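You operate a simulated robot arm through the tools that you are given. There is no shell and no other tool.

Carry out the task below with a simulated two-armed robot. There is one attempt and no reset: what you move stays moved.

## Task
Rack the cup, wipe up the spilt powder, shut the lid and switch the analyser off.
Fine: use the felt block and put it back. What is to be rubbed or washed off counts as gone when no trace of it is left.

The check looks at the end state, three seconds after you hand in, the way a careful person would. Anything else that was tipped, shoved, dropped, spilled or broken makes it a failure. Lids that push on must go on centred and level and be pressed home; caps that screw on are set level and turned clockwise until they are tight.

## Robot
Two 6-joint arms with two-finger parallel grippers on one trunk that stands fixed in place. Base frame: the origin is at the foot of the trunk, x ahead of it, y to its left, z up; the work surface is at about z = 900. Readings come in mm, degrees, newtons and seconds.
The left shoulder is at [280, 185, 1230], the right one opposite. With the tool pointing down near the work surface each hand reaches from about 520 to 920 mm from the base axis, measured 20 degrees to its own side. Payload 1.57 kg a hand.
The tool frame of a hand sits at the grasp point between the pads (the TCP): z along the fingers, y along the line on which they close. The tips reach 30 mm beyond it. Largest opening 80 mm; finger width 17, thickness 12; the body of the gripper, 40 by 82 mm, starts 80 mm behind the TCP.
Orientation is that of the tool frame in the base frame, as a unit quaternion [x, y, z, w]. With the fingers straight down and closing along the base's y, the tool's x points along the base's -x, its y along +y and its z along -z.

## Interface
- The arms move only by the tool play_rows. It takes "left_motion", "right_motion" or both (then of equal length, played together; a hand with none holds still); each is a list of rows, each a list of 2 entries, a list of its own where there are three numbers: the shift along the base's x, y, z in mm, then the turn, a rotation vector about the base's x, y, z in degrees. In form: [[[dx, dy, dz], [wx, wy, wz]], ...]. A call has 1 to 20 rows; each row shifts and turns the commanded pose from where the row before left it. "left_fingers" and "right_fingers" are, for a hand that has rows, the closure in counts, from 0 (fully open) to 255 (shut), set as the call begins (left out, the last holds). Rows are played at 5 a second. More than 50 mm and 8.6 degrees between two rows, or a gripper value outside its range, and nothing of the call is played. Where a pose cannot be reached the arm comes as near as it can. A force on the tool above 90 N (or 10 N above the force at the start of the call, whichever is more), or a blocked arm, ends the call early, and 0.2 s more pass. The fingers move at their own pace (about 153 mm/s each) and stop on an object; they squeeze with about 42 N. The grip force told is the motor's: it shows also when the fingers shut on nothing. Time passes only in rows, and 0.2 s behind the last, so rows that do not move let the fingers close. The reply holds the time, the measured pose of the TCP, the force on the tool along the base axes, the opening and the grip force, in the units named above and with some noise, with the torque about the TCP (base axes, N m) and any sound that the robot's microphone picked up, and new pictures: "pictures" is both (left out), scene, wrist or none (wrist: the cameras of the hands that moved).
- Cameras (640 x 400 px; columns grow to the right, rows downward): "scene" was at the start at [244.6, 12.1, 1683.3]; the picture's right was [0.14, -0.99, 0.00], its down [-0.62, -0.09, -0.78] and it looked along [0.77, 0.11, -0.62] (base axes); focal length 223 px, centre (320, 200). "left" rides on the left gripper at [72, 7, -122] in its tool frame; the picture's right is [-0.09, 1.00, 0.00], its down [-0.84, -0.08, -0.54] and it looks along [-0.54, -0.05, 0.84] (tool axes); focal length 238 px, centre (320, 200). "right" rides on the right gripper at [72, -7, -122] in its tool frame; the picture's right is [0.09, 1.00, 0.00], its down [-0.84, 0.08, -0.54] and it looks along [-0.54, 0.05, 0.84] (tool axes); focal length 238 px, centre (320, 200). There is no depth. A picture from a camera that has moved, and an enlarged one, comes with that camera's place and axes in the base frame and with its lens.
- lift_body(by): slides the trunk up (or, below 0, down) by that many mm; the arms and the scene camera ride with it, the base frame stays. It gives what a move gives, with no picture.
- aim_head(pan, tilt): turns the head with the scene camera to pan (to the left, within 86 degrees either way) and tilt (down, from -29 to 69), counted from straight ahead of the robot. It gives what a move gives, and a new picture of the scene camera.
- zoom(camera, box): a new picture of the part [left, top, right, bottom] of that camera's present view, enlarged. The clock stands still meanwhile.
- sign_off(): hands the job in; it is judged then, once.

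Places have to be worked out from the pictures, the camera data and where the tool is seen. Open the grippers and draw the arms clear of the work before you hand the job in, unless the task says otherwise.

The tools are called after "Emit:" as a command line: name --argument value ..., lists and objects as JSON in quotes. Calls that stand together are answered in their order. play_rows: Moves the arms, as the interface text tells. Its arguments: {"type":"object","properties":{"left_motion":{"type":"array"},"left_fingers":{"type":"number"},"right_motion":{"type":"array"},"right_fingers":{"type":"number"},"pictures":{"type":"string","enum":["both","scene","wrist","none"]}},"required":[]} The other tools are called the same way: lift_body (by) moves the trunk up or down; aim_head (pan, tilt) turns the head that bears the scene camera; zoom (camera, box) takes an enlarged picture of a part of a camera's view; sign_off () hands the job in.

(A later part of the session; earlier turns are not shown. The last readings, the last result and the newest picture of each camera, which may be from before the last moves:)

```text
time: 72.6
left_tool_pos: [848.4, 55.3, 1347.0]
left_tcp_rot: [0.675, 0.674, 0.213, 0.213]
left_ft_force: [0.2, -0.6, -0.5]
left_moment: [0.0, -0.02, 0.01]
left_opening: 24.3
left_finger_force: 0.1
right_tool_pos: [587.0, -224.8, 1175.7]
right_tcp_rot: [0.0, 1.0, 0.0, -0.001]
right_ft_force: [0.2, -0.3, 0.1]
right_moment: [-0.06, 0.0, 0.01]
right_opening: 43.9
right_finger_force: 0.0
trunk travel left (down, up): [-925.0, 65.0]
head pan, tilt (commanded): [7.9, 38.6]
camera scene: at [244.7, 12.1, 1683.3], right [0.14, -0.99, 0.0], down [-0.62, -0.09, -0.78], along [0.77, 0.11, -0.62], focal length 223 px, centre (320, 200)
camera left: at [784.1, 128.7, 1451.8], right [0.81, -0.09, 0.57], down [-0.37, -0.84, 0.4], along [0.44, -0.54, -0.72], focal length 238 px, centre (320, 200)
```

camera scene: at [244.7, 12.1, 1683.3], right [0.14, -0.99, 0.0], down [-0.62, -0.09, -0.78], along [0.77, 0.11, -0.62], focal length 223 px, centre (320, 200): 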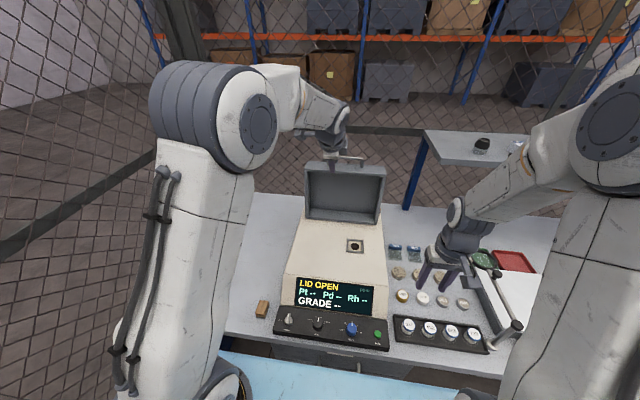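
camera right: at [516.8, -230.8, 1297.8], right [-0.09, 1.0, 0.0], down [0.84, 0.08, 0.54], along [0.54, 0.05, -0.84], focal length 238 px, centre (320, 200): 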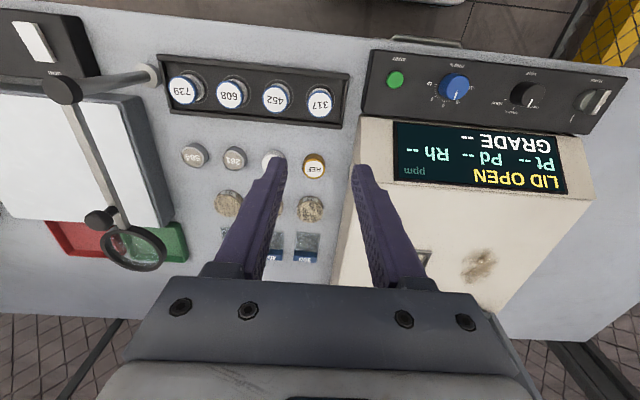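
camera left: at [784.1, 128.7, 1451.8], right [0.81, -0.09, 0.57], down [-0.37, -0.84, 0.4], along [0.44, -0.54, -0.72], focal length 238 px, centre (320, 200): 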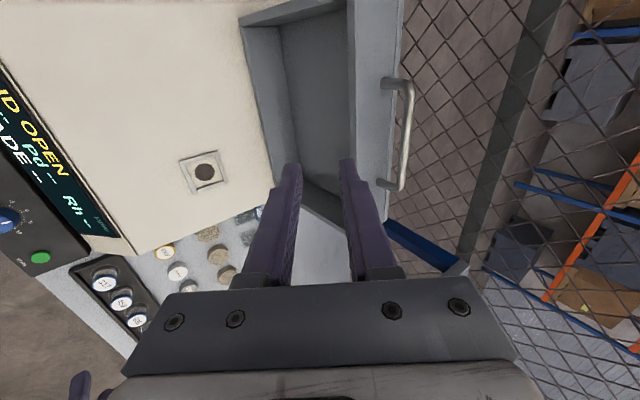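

That pose was reached cleanly at a pitch of 35°. Next I'll go to the pre-grasp position, about 85 mm from the bar with a pitch of about 55°.

Emit:
play_rows --left_motion '[[[26, 0, -2], [0, -7, 0]], [[26, 0, -3], [0, -7, 0]], [[25, 0, -3], [0, -6, 0]]]' --pictures "both"

Emit:
zoom --camera "left" --box '[220, 0, 480, 220]'

Emit:
zoom --camera "scene" --box '[295, 115, 395, 200]'

```text
time: 73.4
left_tool_pos: [927.1, 55.9, 1336.9]
left_tcp_rot: [0.627, 0.627, 0.326, 0.328]
left_ft_force: [0.4, 0.3, -0.1]
left_moment: [0.0, 0.0, 0.02]
left_opening: 24.3
left_finger_force: 0.0
right_tool_pos: [587.6, -223.1, 1176.6]
right_tcp_rot: [0.0, 1.0, -0.001, 0.0]
right_ft_force: [0.5, 0.1, -0.3]
right_moment: [0.02, 0.02, 0.0]
right_opening: 44.3
right_finger_force: 0.1
trunk travel left (down, up): [-925.0, 65.0]
head pan, tilt (commanded): [7.9, 38.6]
camera scene: at [244.6, 12.1, 1683.3], right [0.14, -0.99, 0.0], down [-0.62, -0.09, -0.78], along [0.77, 0.11, -0.62], focal length 223 px, centre (320, 200)
camera left: at [830.9, 128.4, 1413.7], right [0.57, -0.09, 0.82], down [-0.49, -0.84, 0.25], along [0.66, -0.54, -0.52], focal length 238 px, centre (320, 200)
```

scene: 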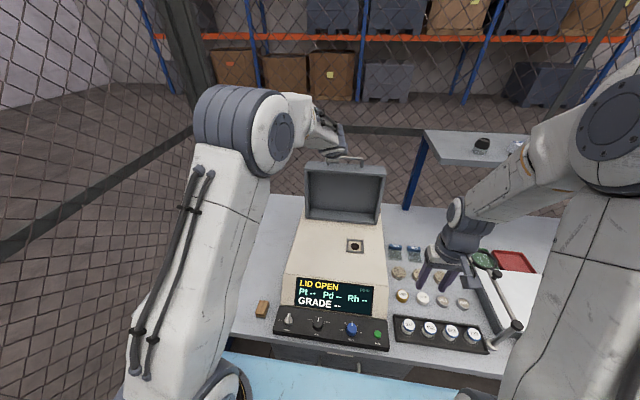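
left: 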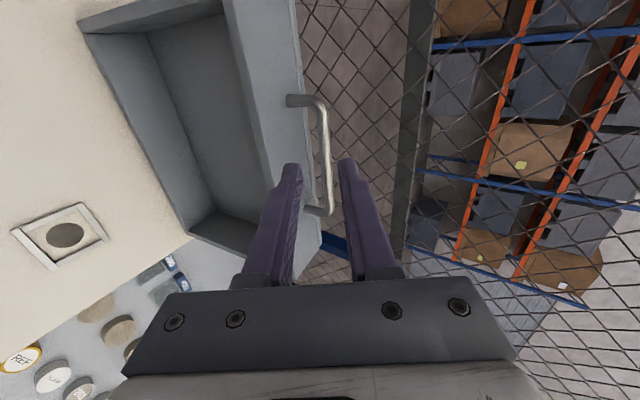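

```text
1.82 times, centred on (350, 110) of left
camera zoom: at [830.9, 128.4, 1413.7], right [0.57, -0.09, 0.82], down [-0.49, -0.84, 0.25], along [0.66, -0.54, -0.52], focal length 433 px, centre (266, 364)
```

zoom: 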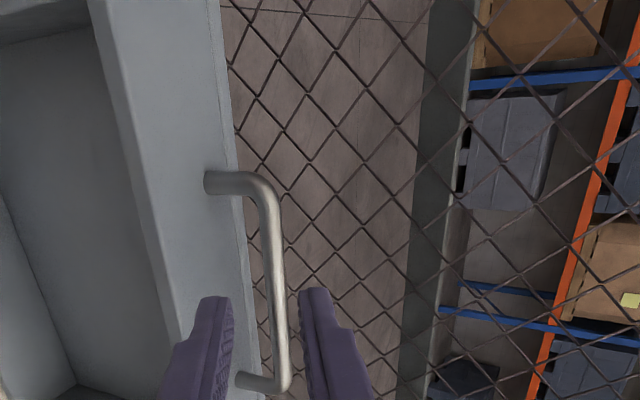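

```text
4.71 times, centred on (345, 158) of scene
camera zoom: at [244.6, 12.1, 1683.3], right [0.14, -0.99, 0.0], down [-0.62, -0.09, -0.78], along [0.77, 0.11, -0.62], focal length 1051 px, centre (202, 400)
```

zoom: 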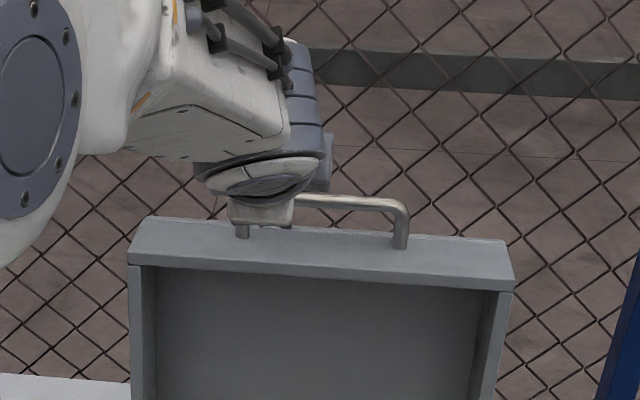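

The camera view shows the bar lying neatly between the two fingers, about 110 mm ahead and roughly 3 mm toward the upper finger. I'll advance 60 mm along the tool axis with that small correction.

Emit:
play_rows --left_motion '[[[17.2, 0, -10], [0, 0, 0]], [[17.2, 0, -10], [0, 0, 0]], [[17, 0, -11], [0, 0, 0]], [[0, 0, 0], [0, 0, 0]]]' --pictures "both"

Emit:
zoom --camera "left" --box '[220, 0, 440, 200]'

Emit:
zoom --camera "scene" --box '[295, 115, 395, 200]'

```text
time: 74.4
left_tool_pos: [979.2, 57.3, 1307.8]
left_tcp_rot: [0.628, 0.627, 0.326, 0.327]
left_ft_force: [0.5, -0.3, -0.3]
left_moment: [-0.03, 0.02, -0.01]
left_opening: 24.1
left_finger_force: 0.1
right_tool_pos: [587.1, -224.3, 1176.0]
right_tcp_rot: [0.0, 1.0, 0.001, 0.0]
right_ft_force: [-0.1, -0.1, 0.4]
right_moment: [0.03, 0.02, 0.0]
right_opening: 43.9
right_finger_force: 0.1
trunk travel left (down, up): [-925.0, 65.0]
head pan, tilt (commanded): [7.9, 38.6]
camera scene: at [244.9, 12.1, 1683.3], right [0.14, -0.99, 0.0], down [-0.62, -0.09, -0.78], along [0.77, 0.11, -0.62], focal length 223 px, centre (320, 200)
camera left: at [881.2, 128.2, 1383.6], right [0.57, -0.09, 0.82], down [-0.49, -0.84, 0.25], along [0.66, -0.54, -0.52], focal length 238 px, centre (320, 200)
```

scene: 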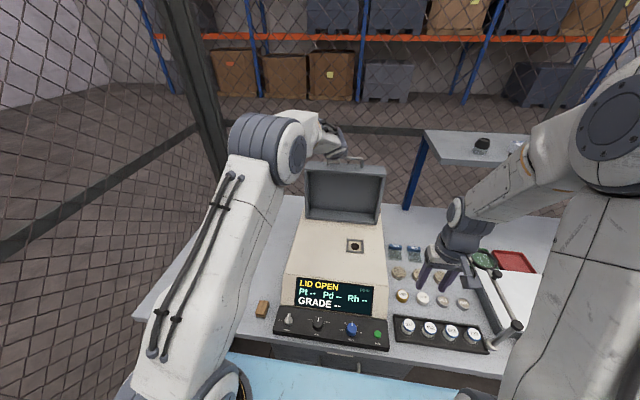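
left: 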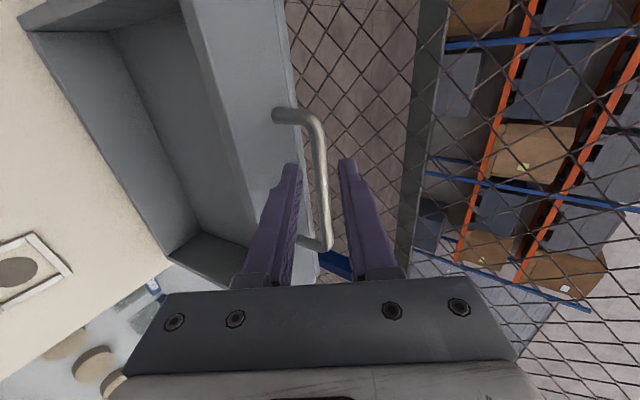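

```text
2.00 times, centred on (330, 100) of left
camera zoom: at [881.2, 128.2, 1383.6], right [0.57, -0.09, 0.82], down [-0.49, -0.84, 0.25], along [0.66, -0.54, -0.52], focal length 477 px, centre (300, 400)
```

zoom: 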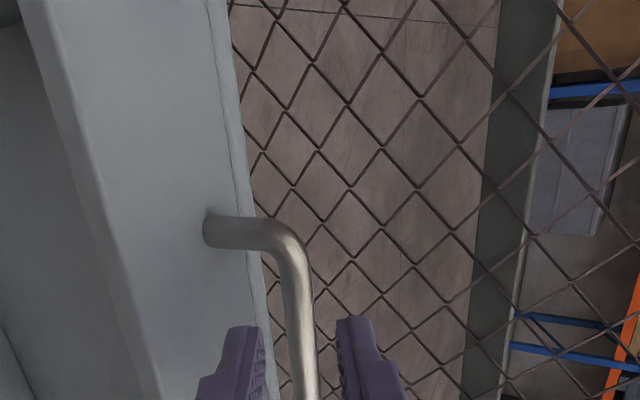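

```text
4.71 times, centred on (345, 158) of scene
camera zoom: at [244.9, 12.1, 1683.3], right [0.14, -0.99, 0.0], down [-0.62, -0.09, -0.78], along [0.77, 0.11, -0.62], focal length 1051 px, centre (202, 400)
```

zoom: 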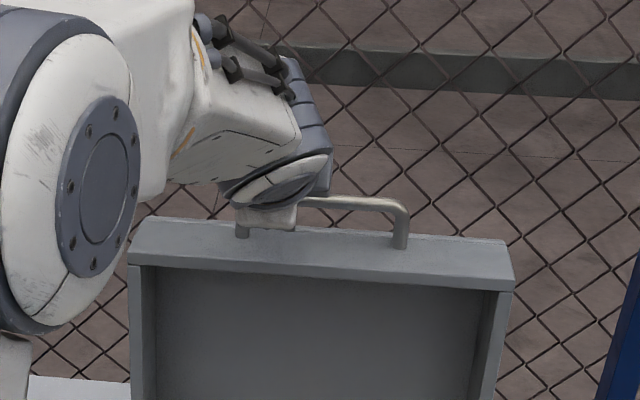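

The bar is centred between the fingers and about 55 mm ahead. I'll advance another 43 mm so the bar sits roughly 12 mm beyond the TCP.

Emit:
play_rows --left_motion '[[[11.8, 0, -8.2], [0, 0, 0]], [[11.8, 0, -8.2], [0, 0, 0]], [[11.6, 0, -8.2], [0, 0, 0]], [[0, 0, 0], [0, 0, 0]]]' --pictures "both"

Emit:
zoom --camera "left" --box '[220, 100, 420, 260]'

Emit:
zoom --camera "scene" --box '[315, 135, 375, 185]'

```text
time: 75.4
left_tool_pos: [1013.6, 58.0, 1281.0]
left_tcp_rot: [0.627, 0.628, 0.326, 0.326]
left_ft_force: [-0.1, 0.7, 0.6]
left_moment: [-0.04, -0.01, 0.01]
left_opening: 24.3
left_finger_force: 0.1
right_tool_pos: [588.3, -224.5, 1176.2]
right_tcp_rot: [0.0, 1.0, 0.001, 0.0]
right_ft_force: [0.2, -0.6, -0.5]
right_moment: [0.02, 0.02, 0.0]
right_opening: 43.8
right_finger_force: 0.0
trunk travel left (down, up): [-925.0, 65.0]
head pan, tilt (commanded): [7.9, 38.6]
camera scene: at [244.8, 12.1, 1683.3], right [0.14, -0.99, 0.0], down [-0.62, -0.09, -0.78], along [0.77, 0.11, -0.62], focal length 223 px, centre (320, 200)
camera left: at [916.8, 128.3, 1357.5], right [0.57, -0.09, 0.82], down [-0.49, -0.84, 0.25], along [0.66, -0.54, -0.52], focal length 238 px, centre (320, 200)
```

scene: 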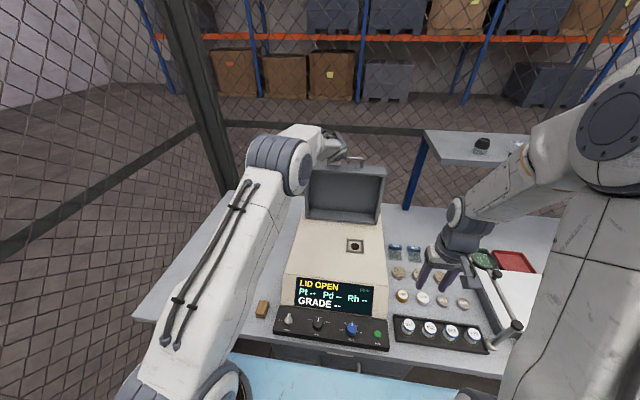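
left: 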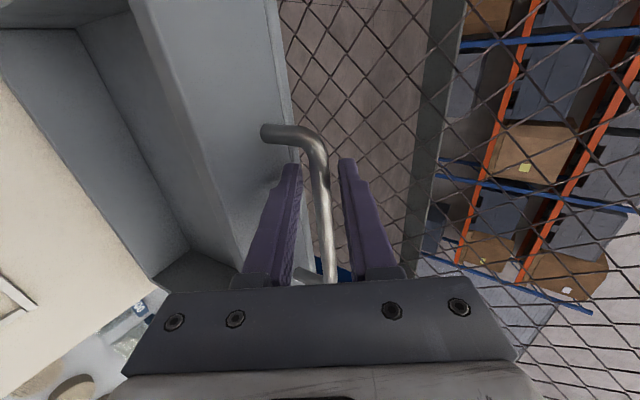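

```text
2.50 times, centred on (320, 180) of left
camera zoom: at [916.8, 128.3, 1357.5], right [0.57, -0.09, 0.82], down [-0.49, -0.84, 0.25], along [0.66, -0.54, -0.52], focal length 596 px, centre (320, 250)
```

zoom: 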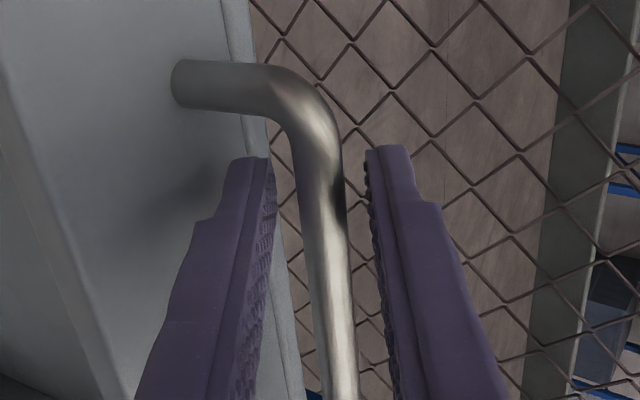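

```text
8.00 times, centred on (345, 160) of scene
camera zoom: at [244.8, 12.1, 1683.3], right [0.14, -0.99, 0.0], down [-0.62, -0.09, -0.78], along [0.77, 0.11, -0.62], focal length 1786 px, centre (120, 520)
```

zoom: 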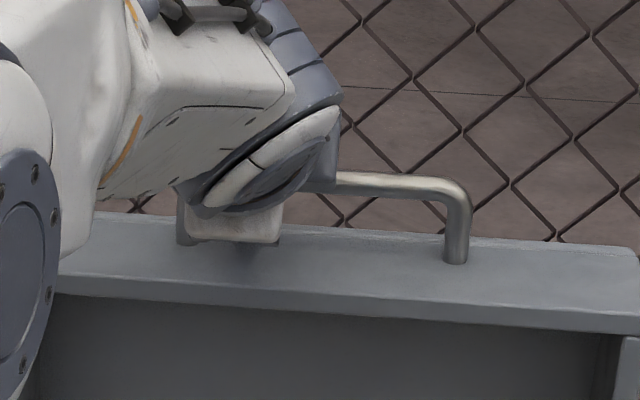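

The bar, about 12 mm in diameter, lies centred between the finger pads with no contact so far. I'll close the left hand on it.

Emit:
play_rows --left_motion '[[[0, 0, 0], [0, 0, 0]], [[0, 0, 0], [0, 0, 0]], [[0, 0, 0], [0, 0, 0]]]' --left_fingers 255 --pictures "wrist"

Emit:
zoom --camera "left" --box '[220, 100, 420, 260]'

```text
time: 76.2
left_tool_pos: [1014.1, 56.6, 1281.4]
left_tcp_rot: [0.627, 0.627, 0.327, 0.327]
left_ft_force: [3.8, 0.5, 0.0]
left_moment: [0.32, -0.01, -0.19]
left_opening: 11.8
left_finger_force: 28.9
right_tool_pos: [588.7, -224.5, 1174.6]
right_tcp_rot: [0.0, 1.0, 0.0, 0.0]
right_ft_force: [0.5, 0.1, 1.1]
right_moment: [0.04, -0.02, -0.01]
right_opening: 44.1
right_finger_force: 0.0
trunk travel left (down, up): [-925.0, 65.0]
head pan, tilt (commanded): [7.9, 38.6]
camera left: at [916.9, 128.4, 1357.6], right [0.57, -0.09, 0.82], down [-0.49, -0.84, 0.25], along [0.66, -0.54, -0.52], focal length 238 px, centre (320, 200)
```

left: 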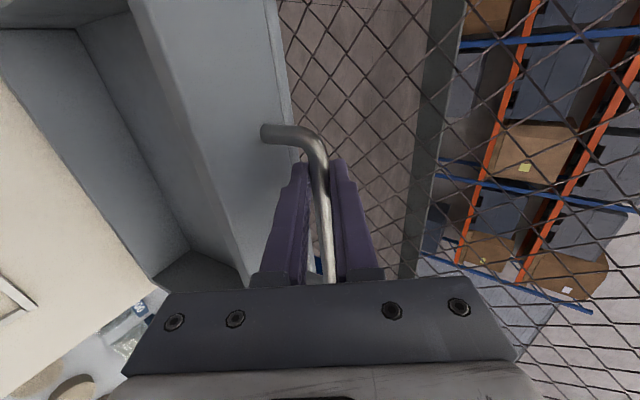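

```text
2.50 times, centred on (320, 180) of left
camera zoom: at [916.9, 128.4, 1357.6], right [0.57, -0.09, 0.82], down [-0.49, -0.84, 0.25], along [0.66, -0.54, -0.52], focal length 596 px, centre (320, 250)
```

zoom: 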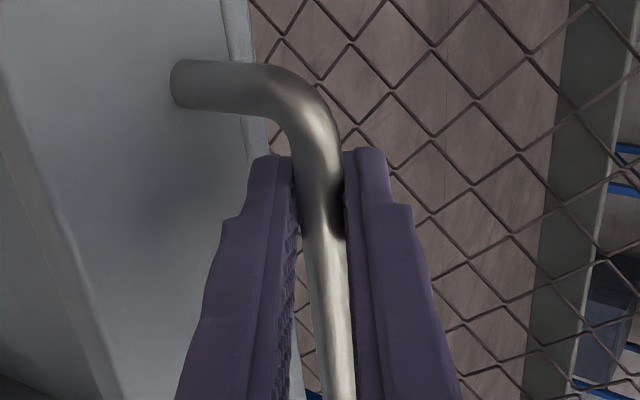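

The grip is on the bar at 11.8 mm opening. I worked out the arc about the hinge at (956, 1000), easing the tool pitch back as the lid comes over. I'll play the first four small steps and check forces.

Emit:
play_rows --left_motion '[[[-11.94, 0, 2.82], [0, 1.335, 0]], [[-12.06, 0, 2.29], [0, 1.335, 0]], [[-12.12, 0, 1.75], [0, 1.335, 0]], [[-12.17, 0, 1.22], [0, 1.335, 0]]]' --pictures "both"

Emit:
zoom --camera "scene" --box '[285, 115, 405, 235]'

Emit:
zoom --camera "left" --box '[220, 100, 420, 260]'

```text
time: 77.2
left_tool_pos: [963.9, 55.8, 1291.8]
left_tcp_rot: [0.641, 0.641, 0.297, 0.298]
left_ft_force: [3.0, -4.8, 8.0]
left_moment: [0.22, -0.05, -0.23]
left_opening: 12.1
left_finger_force: 28.6
right_tool_pos: [586.6, -225.2, 1176.0]
right_tcp_rot: [0.001, 1.0, -0.001, 0.0]
right_ft_force: [0.0, 0.2, 0.2]
right_moment: [-0.01, 0.01, 0.03]
right_opening: 43.8
right_finger_force: 0.1
trunk travel left (down, up): [-925.0, 65.0]
head pan, tilt (commanded): [7.9, 38.6]
camera scene: at [244.5, 11.6, 1683.4], right [0.14, -0.99, 0.0], down [-0.62, -0.09, -0.78], along [0.77, 0.11, -0.62], focal length 223 px, centre (320, 200)
camera left: at [875.0, 128.5, 1376.1], right [0.64, -0.09, 0.76], down [-0.46, -0.84, 0.29], along [0.61, -0.54, -0.58], focal length 238 px, centre (320, 200)
```

scene: 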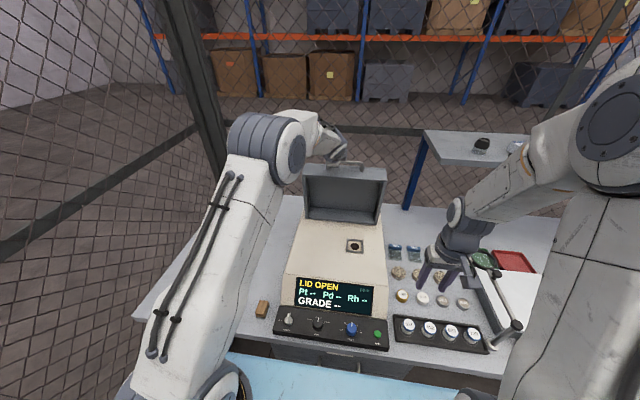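
left: 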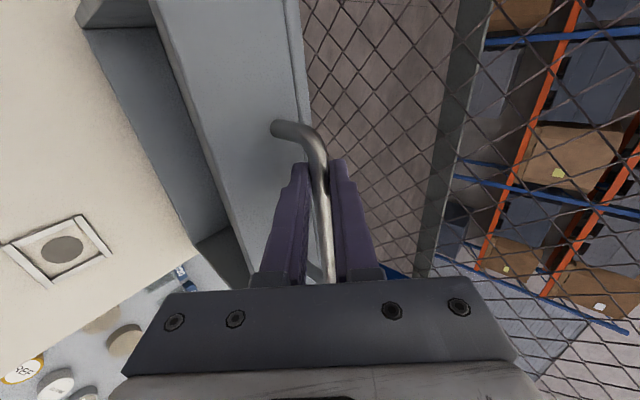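

```text
3.33 times, centred on (345, 175) of scene
camera zoom: at [244.5, 11.6, 1683.4], right [0.14, -0.99, 0.0], down [-0.62, -0.09, -0.78], along [0.77, 0.11, -0.62], focal length 744 px, centre (237, 283)
```

zoom: 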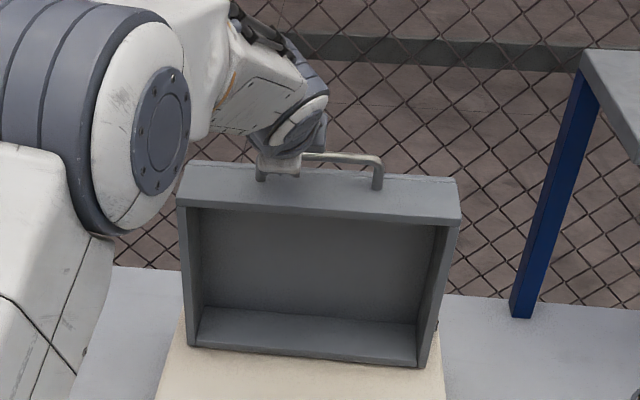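

```text
2.50 times, centred on (320, 180) of left
camera zoom: at [875.0, 128.5, 1376.1], right [0.64, -0.09, 0.76], down [-0.46, -0.84, 0.29], along [0.61, -0.54, -0.58], focal length 596 px, centre (320, 250)
```

zoom: 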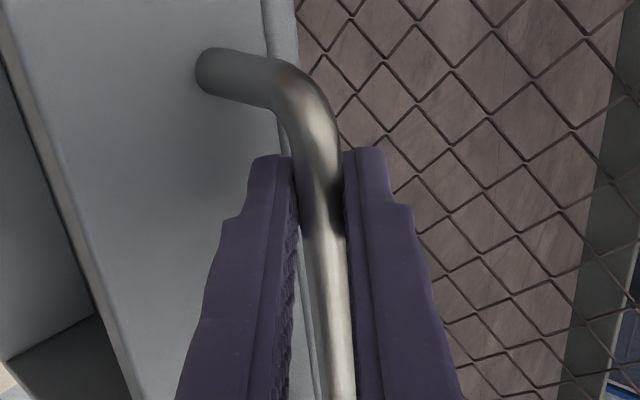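

The lid follows smoothly with under 10 N on the tool and the bar firmly held. I'll continue along the arc for the next eight steps.

Emit:
play_rows --left_motion '[[[-12.21, 0, 0.66], [0, 1.335, 0]], [[-12.21, 0, 0.13], [0, 1.335, 0]], [[-12.19, 0, -0.42], [0, 1.335, 0]], [[-12.15, 0, -0.96], [0, 1.335, 0]], [[-12.08, 0, -1.5], [0, 1.335, 0]], [[-11.99, 0, -2.05], [0, 1.335, 0]], [[-11.89, 0, -2.57], [0, 1.335, 0]], [[-11.74, 0, -3.11], [0, 1.335, 0]]]' --pictures "both"

Emit:
zoom --camera "left" --box '[220, 100, 420, 260]'

```text
time: 79.0
left_tool_pos: [867.8, 55.8, 1283.0]
left_tcp_rot: [0.666, 0.666, 0.237, 0.238]
left_ft_force: [-4.4, -4.2, 24.8]
left_moment: [0.14, -0.15, -0.12]
left_opening: 11.8
left_finger_force: 29.6
right_tool_pos: [586.9, -225.8, 1176.9]
right_tcp_rot: [0.0, 1.0, 0.0, 0.001]
right_ft_force: [-0.5, 0.1, -0.6]
right_moment: [0.02, -0.03, 0.0]
right_opening: 44.0
right_finger_force: 0.0
trunk travel left (down, up): [-925.0, 65.0]
head pan, tilt (commanded): [7.9, 38.6]
camera scene: at [242.9, 11.5, 1683.7], right [0.14, -0.99, 0.0], down [-0.62, -0.09, -0.78], along [0.77, 0.11, -0.62], focal length 223 px, centre (320, 200)
camera left: at [795.7, 128.7, 1382.2], right [0.77, -0.09, 0.63], down [-0.4, -0.84, 0.37], along [0.49, -0.54, -0.68], focal length 238 px, centre (320, 200)
```

scene: 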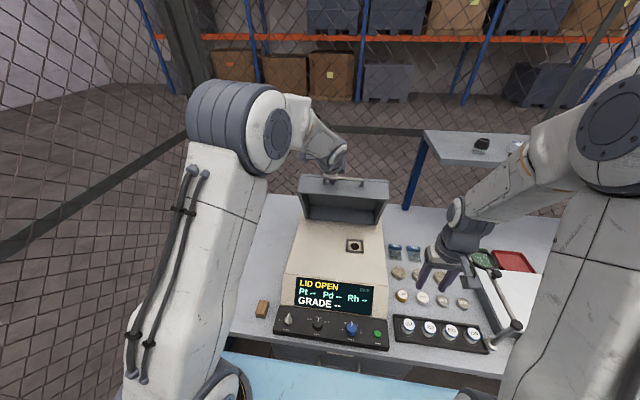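
left: 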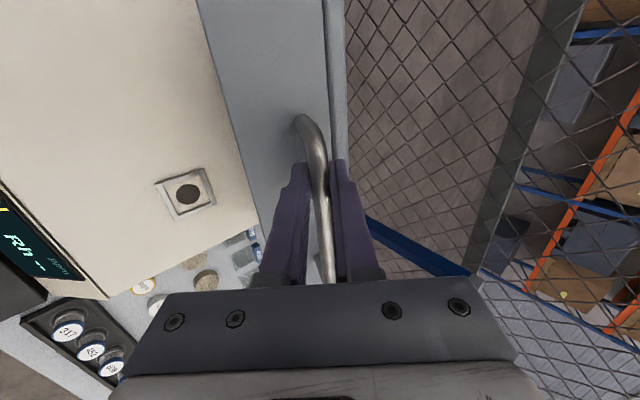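

```text
2.50 times, centred on (320, 180) of left
camera zoom: at [795.7, 128.7, 1382.2], right [0.77, -0.09, 0.63], down [-0.4, -0.84, 0.37], along [0.49, -0.54, -0.68], focal length 596 px, centre (320, 250)
```

zoom: 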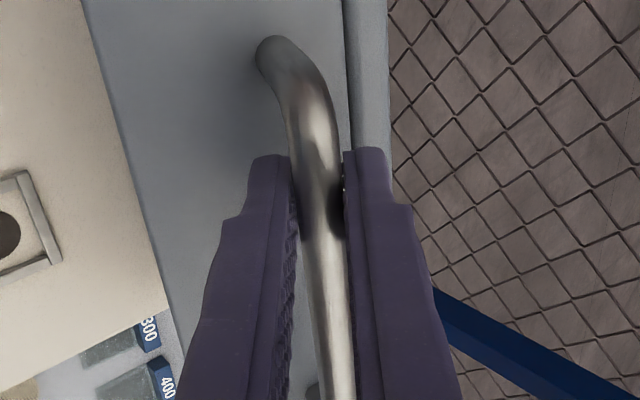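

The bar pushes up with 25 N here, which tells me the true hinge is about 3.5 mm nearer than I assumed. I've corrected the arc to a hinge at x ≈ 952.5 and will continue eight steps.

Emit:
play_rows --left_motion '[[[-12.16, 0, -1.78], [0, 1.335, 0]], [[-11.48, 0, -4.03], [0, 1.335, 0]], [[-11.3, 0, -4.53], [0, 1.335, 0]], [[-11.05, 0, -5.02], [0, 1.335, 0]], [[-10.84, 0, -5.52], [0, 1.335, 0]], [[-10.58, 0, -6.01], [0, 1.335, 0]], [[-10.29, 0, -6.47], [0, 1.335, 0]], [[-9.97, 0, -6.91], [0, 1.335, 0]]]' --pictures "both"

Emit:
zoom --camera "left" --box '[220, 100, 420, 260]'

```text
time: 80.8
left_tool_pos: [780.0, 57.1, 1238.7]
left_tcp_rot: [0.686, 0.686, 0.174, 0.173]
left_ft_force: [4.8, -4.2, -4.1]
left_moment: [-0.03, -0.07, 0.19]
left_opening: 11.5
left_finger_force: 28.8
right_tool_pos: [587.9, -223.1, 1176.4]
right_tcp_rot: [0.001, 1.0, 0.0, 0.0]
right_ft_force: [0.4, 0.1, -0.3]
right_moment: [0.03, 0.0, 0.0]
right_opening: 43.9
right_finger_force: 0.2
trunk travel left (down, up): [-925.0, 65.0]
head pan, tilt (commanded): [7.9, 38.6]
camera scene: at [245.3, 11.6, 1683.1], right [0.14, -0.99, 0.0], down [-0.62, -0.09, -0.78], along [0.77, 0.11, -0.62], focal length 223 px, centre (320, 200)
camera left: at [727.6, 128.7, 1351.1], right [0.88, -0.09, 0.47], down [-0.32, -0.84, 0.44], along [0.35, -0.54, -0.76], focal length 238 px, centre (320, 200)
```

scene: 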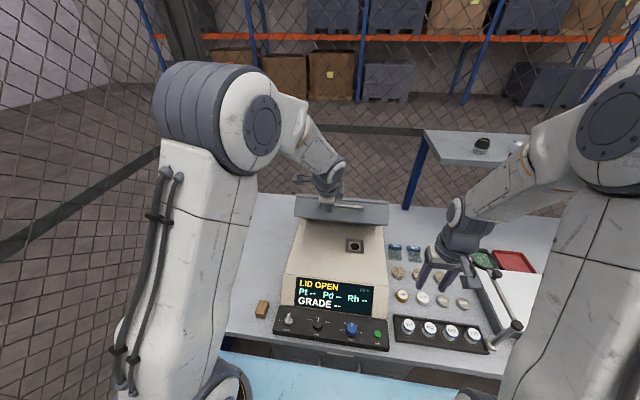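
left: 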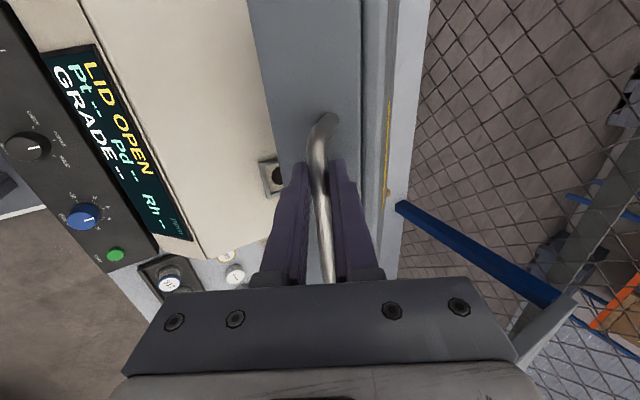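

```text
2.50 times, centred on (320, 180) of left
camera zoom: at [727.6, 128.7, 1351.1], right [0.88, -0.09, 0.47], down [-0.32, -0.84, 0.44], along [0.35, -0.54, -0.76], focal length 596 px, centre (320, 250)
```

zoom: 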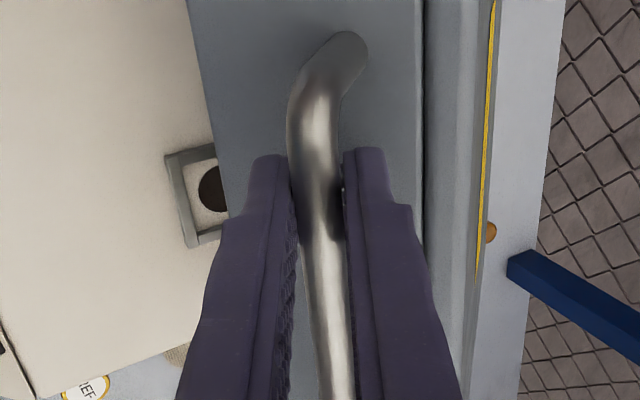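

Forces are back to about 5 N, so the corrected arc fits. I'll continue for another eight steps.

Emit:
play_rows --left_motion '[[[-9.68, 0, -7.39], [0, 1.335, 0]], [[-9.34, 0, -7.8], [0, 1.335, 0]], [[-8.97, 0, -8.21], [0, 1.335, 0]], [[-8.59, 0, -8.62], [0, 1.335, 0]], [[-8.22, 0, -9.0], [0, 1.335, 0]], [[-7.81, 0, -9.36], [0, 1.335, 0]], [[-7.38, 0, -9.72], [0, 1.335, 0]], [[-6.95, 0, -10.03], [0, 1.335, 0]]]' --pictures "both"

Emit:
zoom --camera "left" --box '[220, 100, 420, 260]'

```text
time: 82.6
left_tool_pos: [711.8, 57.1, 1169.6]
left_tcp_rot: [0.699, 0.699, 0.109, 0.108]
left_ft_force: [0.4, -6.2, -0.3]
left_moment: [-0.12, -0.05, 0.33]
left_opening: 11.8
left_finger_force: 29.1
right_tool_pos: [587.9, -223.8, 1175.7]
right_tcp_rot: [-0.001, 1.0, -0.001, 0.0]
right_ft_force: [0.1, 0.5, -0.7]
right_moment: [0.01, 0.0, 0.01]
right_opening: 44.0
right_finger_force: 0.1
trunk travel left (down, up): [-925.0, 65.0]
head pan, tilt (commanded): [7.9, 38.6]
camera scene: at [244.7, 11.5, 1683.3], right [0.14, -0.99, 0.0], down [-0.62, -0.09, -0.78], along [0.77, 0.11, -0.62], focal length 223 px, centre (320, 200)
camera left: at [681.3, 129.2, 1288.6], right [0.95, -0.09, 0.3], down [-0.24, -0.84, 0.49], along [0.21, -0.54, -0.82], focal length 238 px, centre (320, 200)
```

scene: 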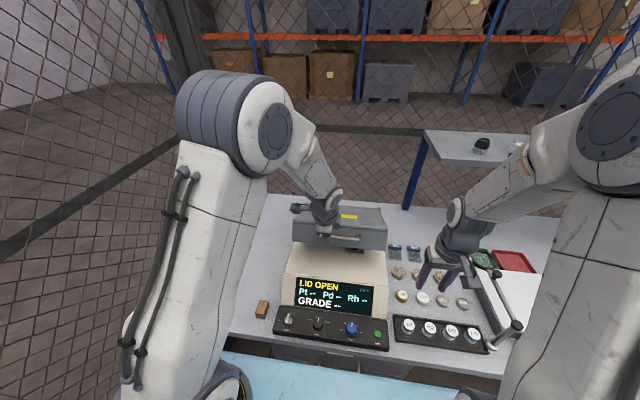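
left: 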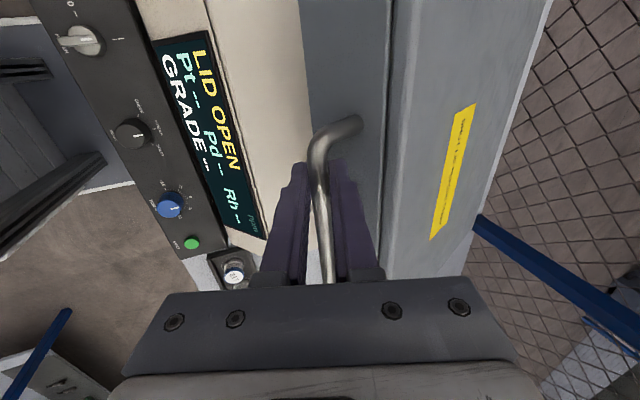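

```text
2.50 times, centred on (320, 180) of left
camera zoom: at [681.3, 129.2, 1288.6], right [0.95, -0.09, 0.3], down [-0.24, -0.84, 0.49], along [0.21, -0.54, -0.82], focal length 596 px, centre (320, 250)
```

zoom: 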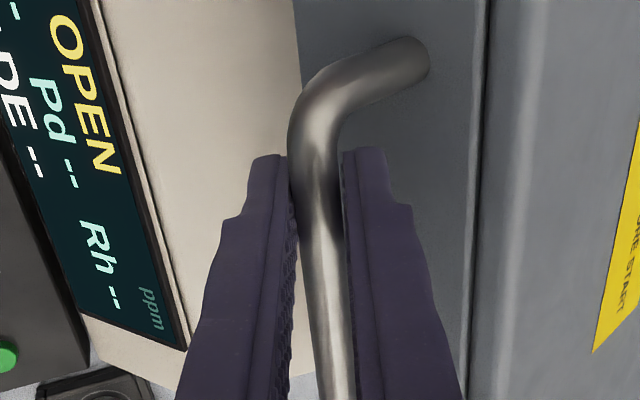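

Forces stay low and the lid is about 23° from closed. Six more steps, then I'll check the remaining gap.

Emit:
play_rows --left_motion '[[[-6.5, 0, -10.36], [0, 1.335, 0]], [[-6.05, 0, -10.64], [0, 1.335, 0]], [[-5.56, 0, -10.91], [0, 1.335, 0]], [[-5.07, 0, -11.15], [0, 1.335, 0]], [[-4.58, 0, -11.4], [0, 1.335, 0]], [[-4.07, 0, -11.58], [0, 1.335, 0]]]' --pictures "both"

Emit:
zoom --camera "scene" --box '[270, 190, 410, 310]'

Emit:
zoom --camera "left" --box '[220, 100, 420, 260]'

```text
time: 84.0
left_tool_pos: [681.3, 57.9, 1104.4]
left_tcp_rot: [0.704, 0.705, 0.06, 0.061]
left_ft_force: [2.9, -1.2, -3.5]
left_moment: [0.01, -0.01, 0.41]
left_opening: 11.8
left_finger_force: 29.2
right_tool_pos: [587.8, -225.5, 1175.3]
right_tcp_rot: [-0.001, 1.0, 0.0, -0.001]
right_ft_force: [-0.5, -0.4, -0.4]
right_moment: [-0.01, 0.04, 0.01]
right_opening: 44.0
right_finger_force: 0.1
trunk travel left (down, up): [-925.0, 65.0]
head pan, tilt (commanded): [7.9, 38.6]
camera scene: at [244.9, 11.7, 1683.2], right [0.14, -0.99, 0.0], down [-0.62, -0.09, -0.78], along [0.77, 0.11, -0.62], focal length 223 px, centre (320, 200)
camera left: at [666.2, 129.4, 1226.8], right [0.98, -0.09, 0.17], down [-0.17, -0.84, 0.52], along [0.09, -0.54, -0.84], focal length 238 px, centre (320, 200)
```

scene: 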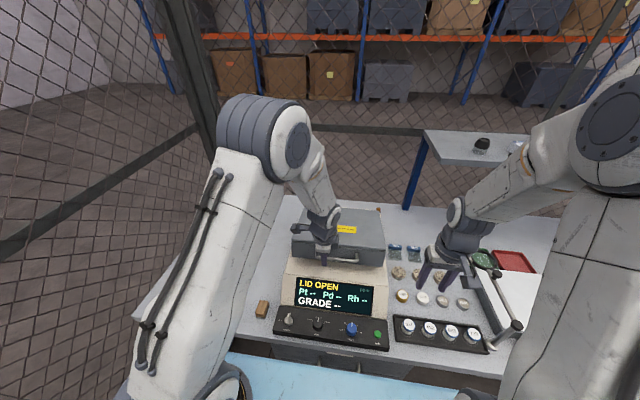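
left: 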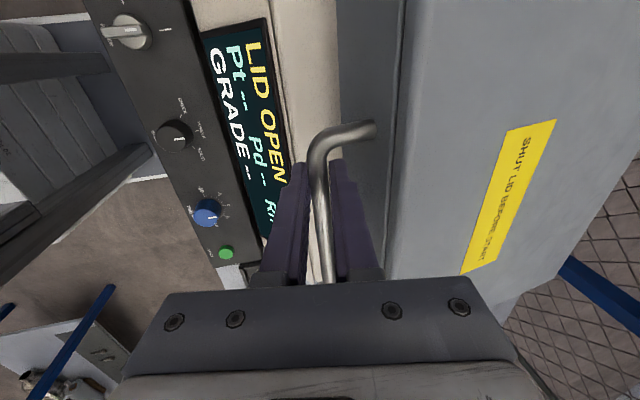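

```text
3.33 times, centred on (340, 250) of scene
camera zoom: at [244.9, 11.7, 1683.2], right [0.14, -0.99, 0.0], down [-0.62, -0.09, -0.78], along [0.77, 0.11, -0.62], focal length 744 px, centre (253, 33)
```

zoom: 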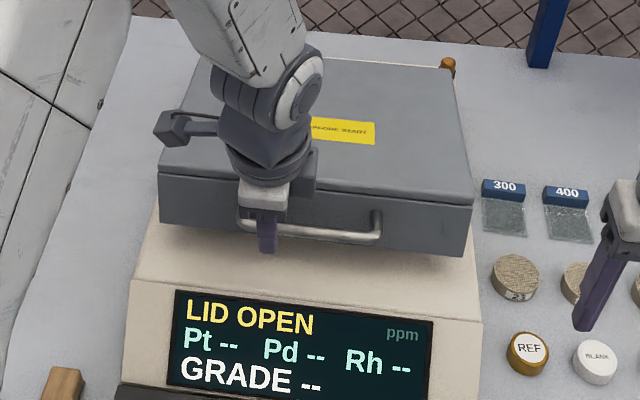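

```text
2.50 times, centred on (320, 180) of left
camera zoom: at [666.2, 129.4, 1226.8], right [0.98, -0.09, 0.17], down [-0.17, -0.84, 0.52], along [0.09, -0.54, -0.84], focal length 596 px, centre (320, 250)
```

zoom: 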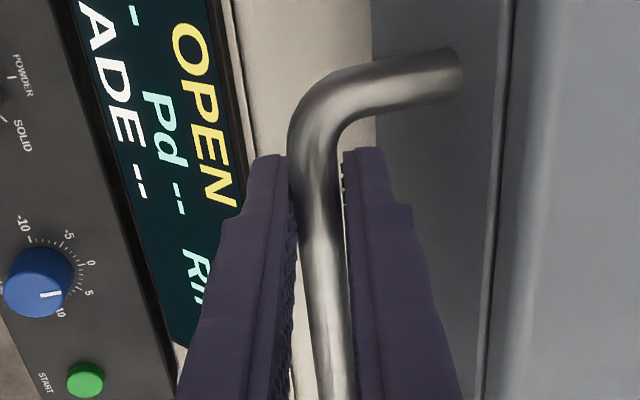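

The lid is about 8° from closed with the bar still firmly gripped. I'll finish in half-size steps to set it down softly, checking force as it lands.

Emit:
play_rows --left_motion '[[[-1.8, 0, -5.9], [0, 0.67, 0]], [[-1.75, 0, -5.87], [0, 0.67, 0]], [[-1.55, 0, -5.95], [0, 0.67, 0]], [[-1.5, 0, -5.98], [0, 0.67, 0]], [[-1.3, 0, -6], [0, 0.67, 0]], [[0, 0, 0], [0, 0, 0]]]' --pictures "both"

Emit:
zoom --camera "scene" --box '[270, 190, 410, 310]'

```text
time: 85.4
left_tool_pos: [672.9, 56.2, 1075.1]
left_tcp_rot: [0.705, 0.707, 0.039, 0.037]
left_ft_force: [-12.7, 1.4, 0.5]
left_moment: [-0.11, 0.1, 0.36]
left_opening: 11.8
left_finger_force: 29.1
right_tool_pos: [587.5, -225.2, 1177.0]
right_tcp_rot: [0.0, 1.0, 0.0, 0.001]
right_ft_force: [-0.7, -0.3, -1.2]
right_moment: [0.02, -0.02, 0.03]
right_opening: 43.8
right_finger_force: 0.0
trunk travel left (down, up): [-925.0, 65.0]
head pan, tilt (commanded): [7.9, 38.6]
camera scene: at [243.8, 12.0, 1683.4], right [0.14, -0.99, 0.0], down [-0.62, -0.09, -0.78], along [0.77, 0.11, -0.62], focal length 223 px, centre (320, 200)
camera left: at [665.6, 129.3, 1197.5], right [0.99, -0.09, 0.11], down [-0.14, -0.84, 0.53], along [0.04, -0.54, -0.84], focal length 238 px, centre (320, 200)
```

scene: 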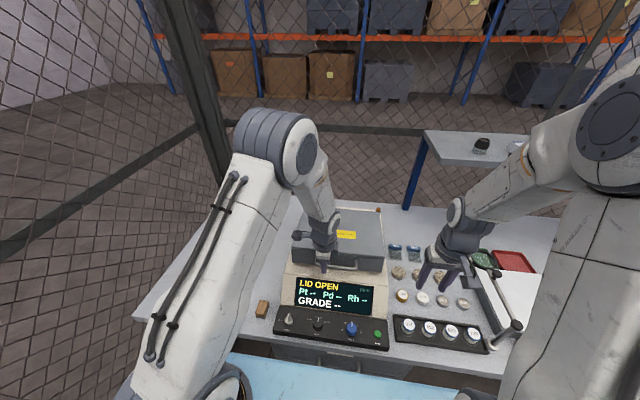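
left: 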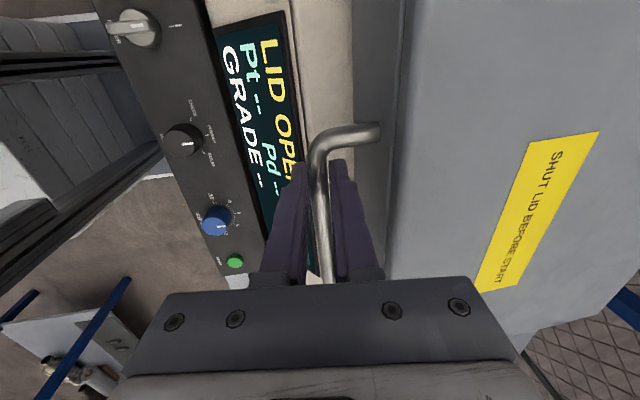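

```text
3.33 times, centred on (340, 250) of scene
camera zoom: at [243.8, 12.0, 1683.4], right [0.14, -0.99, 0.0], down [-0.62, -0.09, -0.78], along [0.77, 0.11, -0.62], focal length 744 px, centre (253, 33)
```

zoom: 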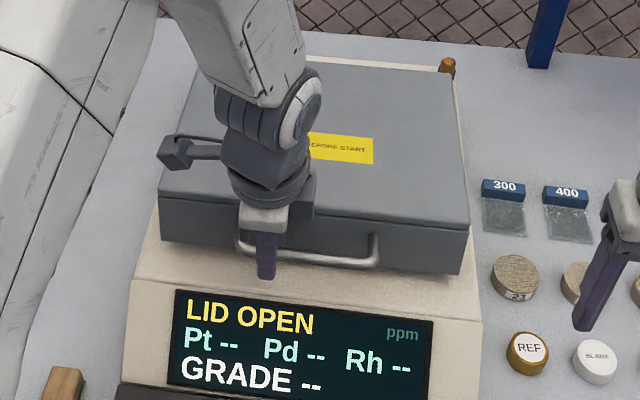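

The lid is almost down, with a slight pull in -x that I'll correct for. I'll take a few more small steps downward.

Emit:
play_rows --left_motion '[[[-1.4, 0, -3.5], [0, 0.5, 0]], [[-0.7, 0, -3.5], [0, 0.4, 0]], [[-0.5, 0, -3], [0, 0.4, 0]], [[0, 0, 0], [0, 0, 0]]]' --pictures "both"

Emit:
zoom --camera "scene" --box '[270, 190, 410, 310]'

```text
time: 86.4
left_tool_pos: [669.7, 57.6, 1065.2]
left_tcp_rot: [0.706, 0.707, 0.032, 0.031]
left_ft_force: [-9.7, 9.0, 0.9]
left_moment: [-0.11, 0.04, 0.3]
left_opening: 11.9
left_finger_force: 29.1
right_tool_pos: [586.9, -224.2, 1176.8]
right_tcp_rot: [-0.001, 1.0, 0.0, 0.0]
right_ft_force: [0.3, -0.3, -0.2]
right_moment: [-0.03, 0.01, 0.01]
right_opening: 44.2
right_finger_force: 0.2
trunk travel left (down, up): [-925.0, 65.0]
head pan, tilt (commanded): [7.9, 38.6]
camera scene: at [244.0, 12.6, 1683.4], right [0.14, -0.99, 0.0], down [-0.62, -0.09, -0.78], along [0.77, 0.11, -0.62], focal length 223 px, centre (320, 200)
camera left: at [666.2, 129.4, 1187.8], right [0.99, -0.09, 0.09], down [-0.12, -0.84, 0.53], along [0.03, -0.54, -0.84], focal length 238 px, centre (320, 200)
```

scene: 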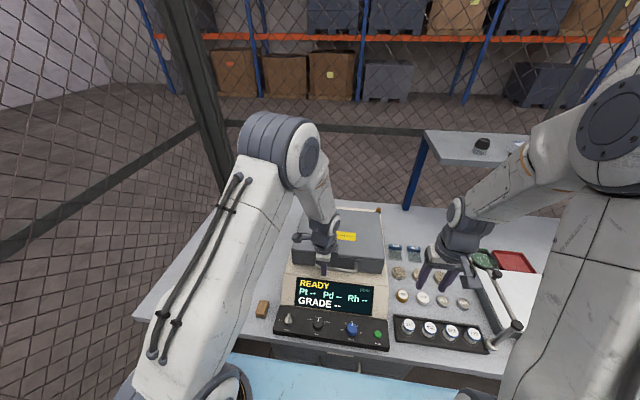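
left: 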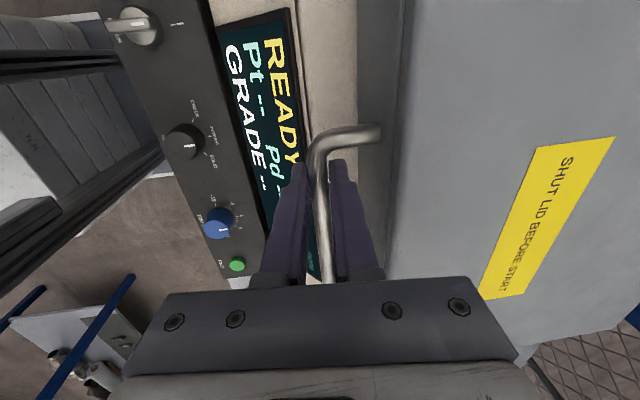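

```text
3.33 times, centred on (340, 250) of scene
camera zoom: at [244.0, 12.6, 1683.4], right [0.14, -0.99, 0.0], down [-0.62, -0.09, -0.78], along [0.77, 0.11, -0.62], focal length 744 px, centre (253, 33)
```

zoom: 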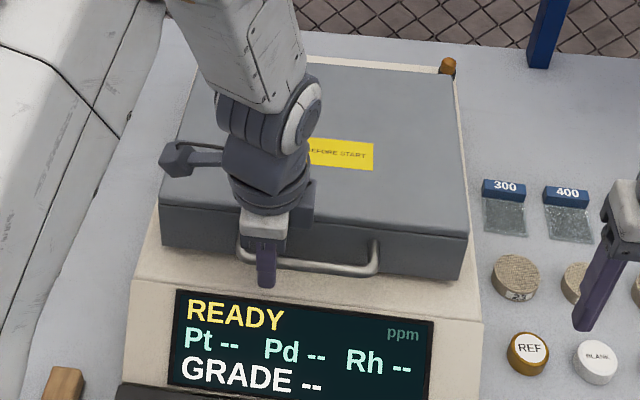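

The display now says READY, so the lid switch has closed. I'll go down gently a bit more until I feel the lid seated on the housing.

Emit:
play_rows --left_motion '[[[-0.4, -0.5, -1.5], [0, 0, 0]], [[0, 0, 0], [0, 0, 0]]]' --pictures "none"

Emit:
play_rows --left_motion '[[[-0.3, 0, -1.5], [0, 0, 0]], [[0, 0, 0], [0, 0, 0]]]' --pictures "none"

Emit:
zoom --camera "scene" --box '[270, 190, 410, 310]'

```text
time: 87.0
left_tool_pos: [671.2, 56.3, 1063.4]
left_tcp_rot: [0.706, 0.707, 0.031, 0.031]
left_ft_force: [-7.1, 15.2, 0.4]
left_moment: [0.2, 0.03, 0.37]
left_opening: 11.8
left_finger_force: 29.0
right_tool_pos: [587.2, -223.1, 1175.2]
right_tcp_rot: [-0.002, 1.0, 0.001, 0.001]
right_ft_force: [0.2, 0.2, 0.1]
right_moment: [-0.01, -0.03, -0.03]
right_opening: 43.9
right_finger_force: 0.0
trunk travel left (down, up): [-925.0, 65.0]
head pan, tilt (commanded): [7.9, 38.6]
```

```text
time: 87.6
left_tool_pos: [669.8, 56.8, 1061.4]
left_tcp_rot: [0.706, 0.707, 0.031, 0.032]
left_ft_force: [-2.9, 20.1, -0.3]
left_moment: [0.24, 0.01, 0.34]
left_opening: 11.7
left_finger_force: 28.8
right_tool_pos: [588.2, -223.4, 1177.1]
right_tcp_rot: [0.0, 1.0, -0.001, 0.001]
right_ft_force: [0.1, -0.1, -0.3]
right_moment: [0.04, 0.0, 0.02]
right_opening: 44.0
right_finger_force: 0.0
trunk travel left (down, up): [-925.0, 65.0]
head pan, tilt (commanded): [7.9, 38.6]
```

```text
3.33 times, centred on (340, 250) of scene
camera zoom: at [244.5, 13.5, 1683.3], right [0.14, -0.99, 0.0], down [-0.62, -0.09, -0.78], along [0.77, 0.11, -0.62], focal length 744 px, centre (253, 33)
```

zoom: 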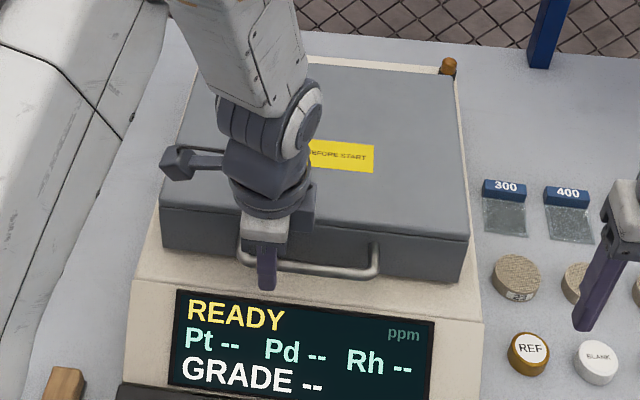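

There's a sideways load of 20 N building in the grip and no vertical reaction, so the lid's weight is probably already carried. I'll open the fingers slightly around the bar so the lid rests on its own.

Emit:
play_rows --left_motion '[[[0, 0, 0], [0, 0, 0]], [[0, 0, 0], [0, 0, 0]], [[0, 0, 0], [0, 0, 0]]]' --left_fingers 180 --pictures "both"

Emit:
zoom --camera "scene" --box '[270, 190, 410, 310]'

Emit:
zoom --camera "left" --box '[220, 60, 460, 260]'

```text
time: 88.4
left_tool_pos: [670.7, 55.9, 1061.2]
left_tcp_rot: [0.706, 0.706, 0.032, 0.032]
left_ft_force: [0.2, 1.3, 0.4]
left_moment: [0.02, 0.01, 0.01]
left_opening: 23.5
left_finger_force: 0.2
right_tool_pos: [586.9, -224.3, 1176.2]
right_tcp_rot: [0.0, 1.0, 0.0, 0.0]
right_ft_force: [-0.2, -0.8, -0.4]
right_moment: [-0.03, 0.0, 0.01]
right_opening: 43.9
right_finger_force: 0.0
trunk travel left (down, up): [-925.0, 65.0]
head pan, tilt (commanded): [7.9, 38.6]
camera scene: at [244.7, 11.9, 1683.3], right [0.14, -0.99, 0.0], down [-0.62, -0.09, -0.78], along [0.77, 0.11, -0.62], focal length 223 px, centre (320, 200)
camera left: at [665.8, 127.5, 1184.5], right [0.99, -0.09, 0.09], down [-0.13, -0.84, 0.53], along [0.03, -0.54, -0.84], focal length 238 px, centre (320, 200)
```

scene: 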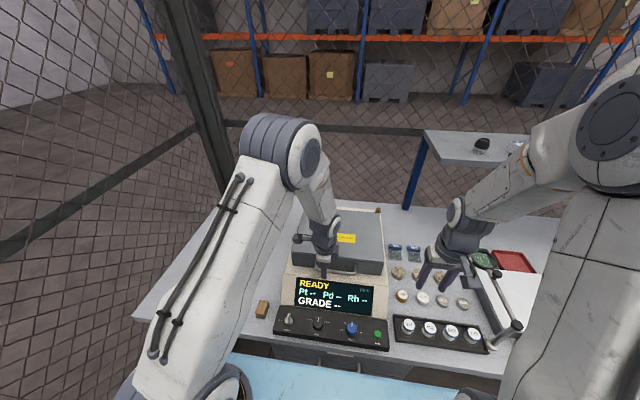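
left: 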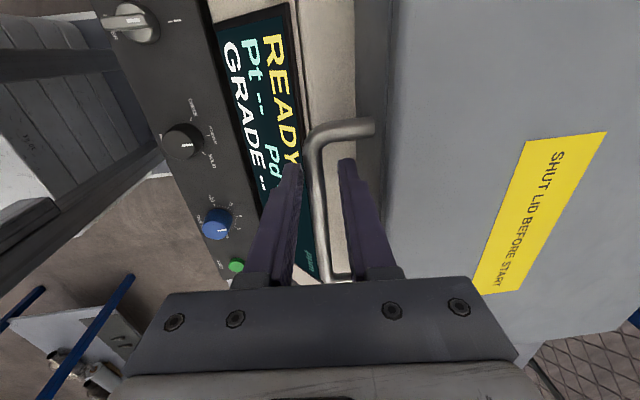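

```text
3.33 times, centred on (340, 250) of scene
camera zoom: at [244.7, 11.9, 1683.3], right [0.14, -0.99, 0.0], down [-0.62, -0.09, -0.78], along [0.77, 0.11, -0.62], focal length 744 px, centre (253, 33)
```

zoom: 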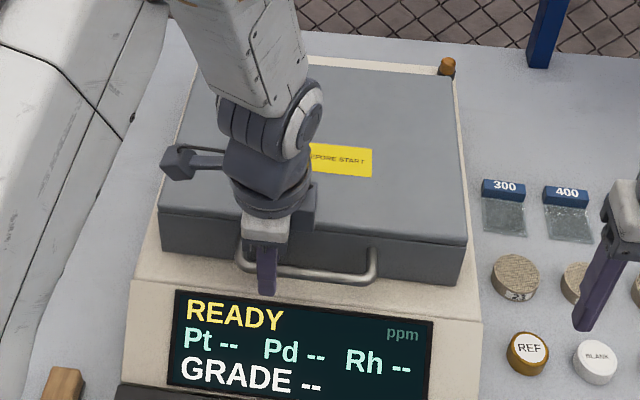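

```text
2.00 times, centred on (340, 160) of left
camera zoom: at [665.8, 127.5, 1184.5], right [0.99, -0.09, 0.09], down [-0.13, -0.84, 0.53], along [0.03, -0.54, -0.84], focal length 477 px, centre (280, 280)
```

zoom: 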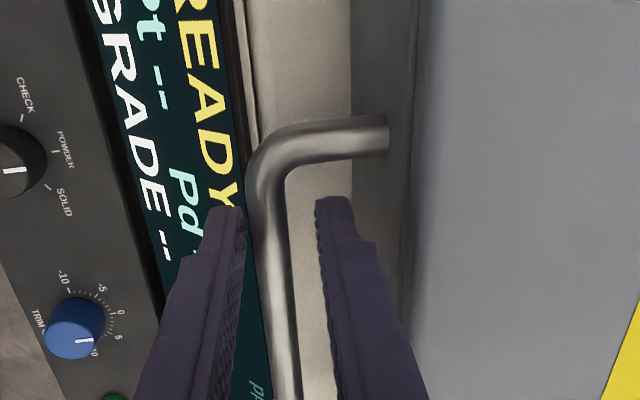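

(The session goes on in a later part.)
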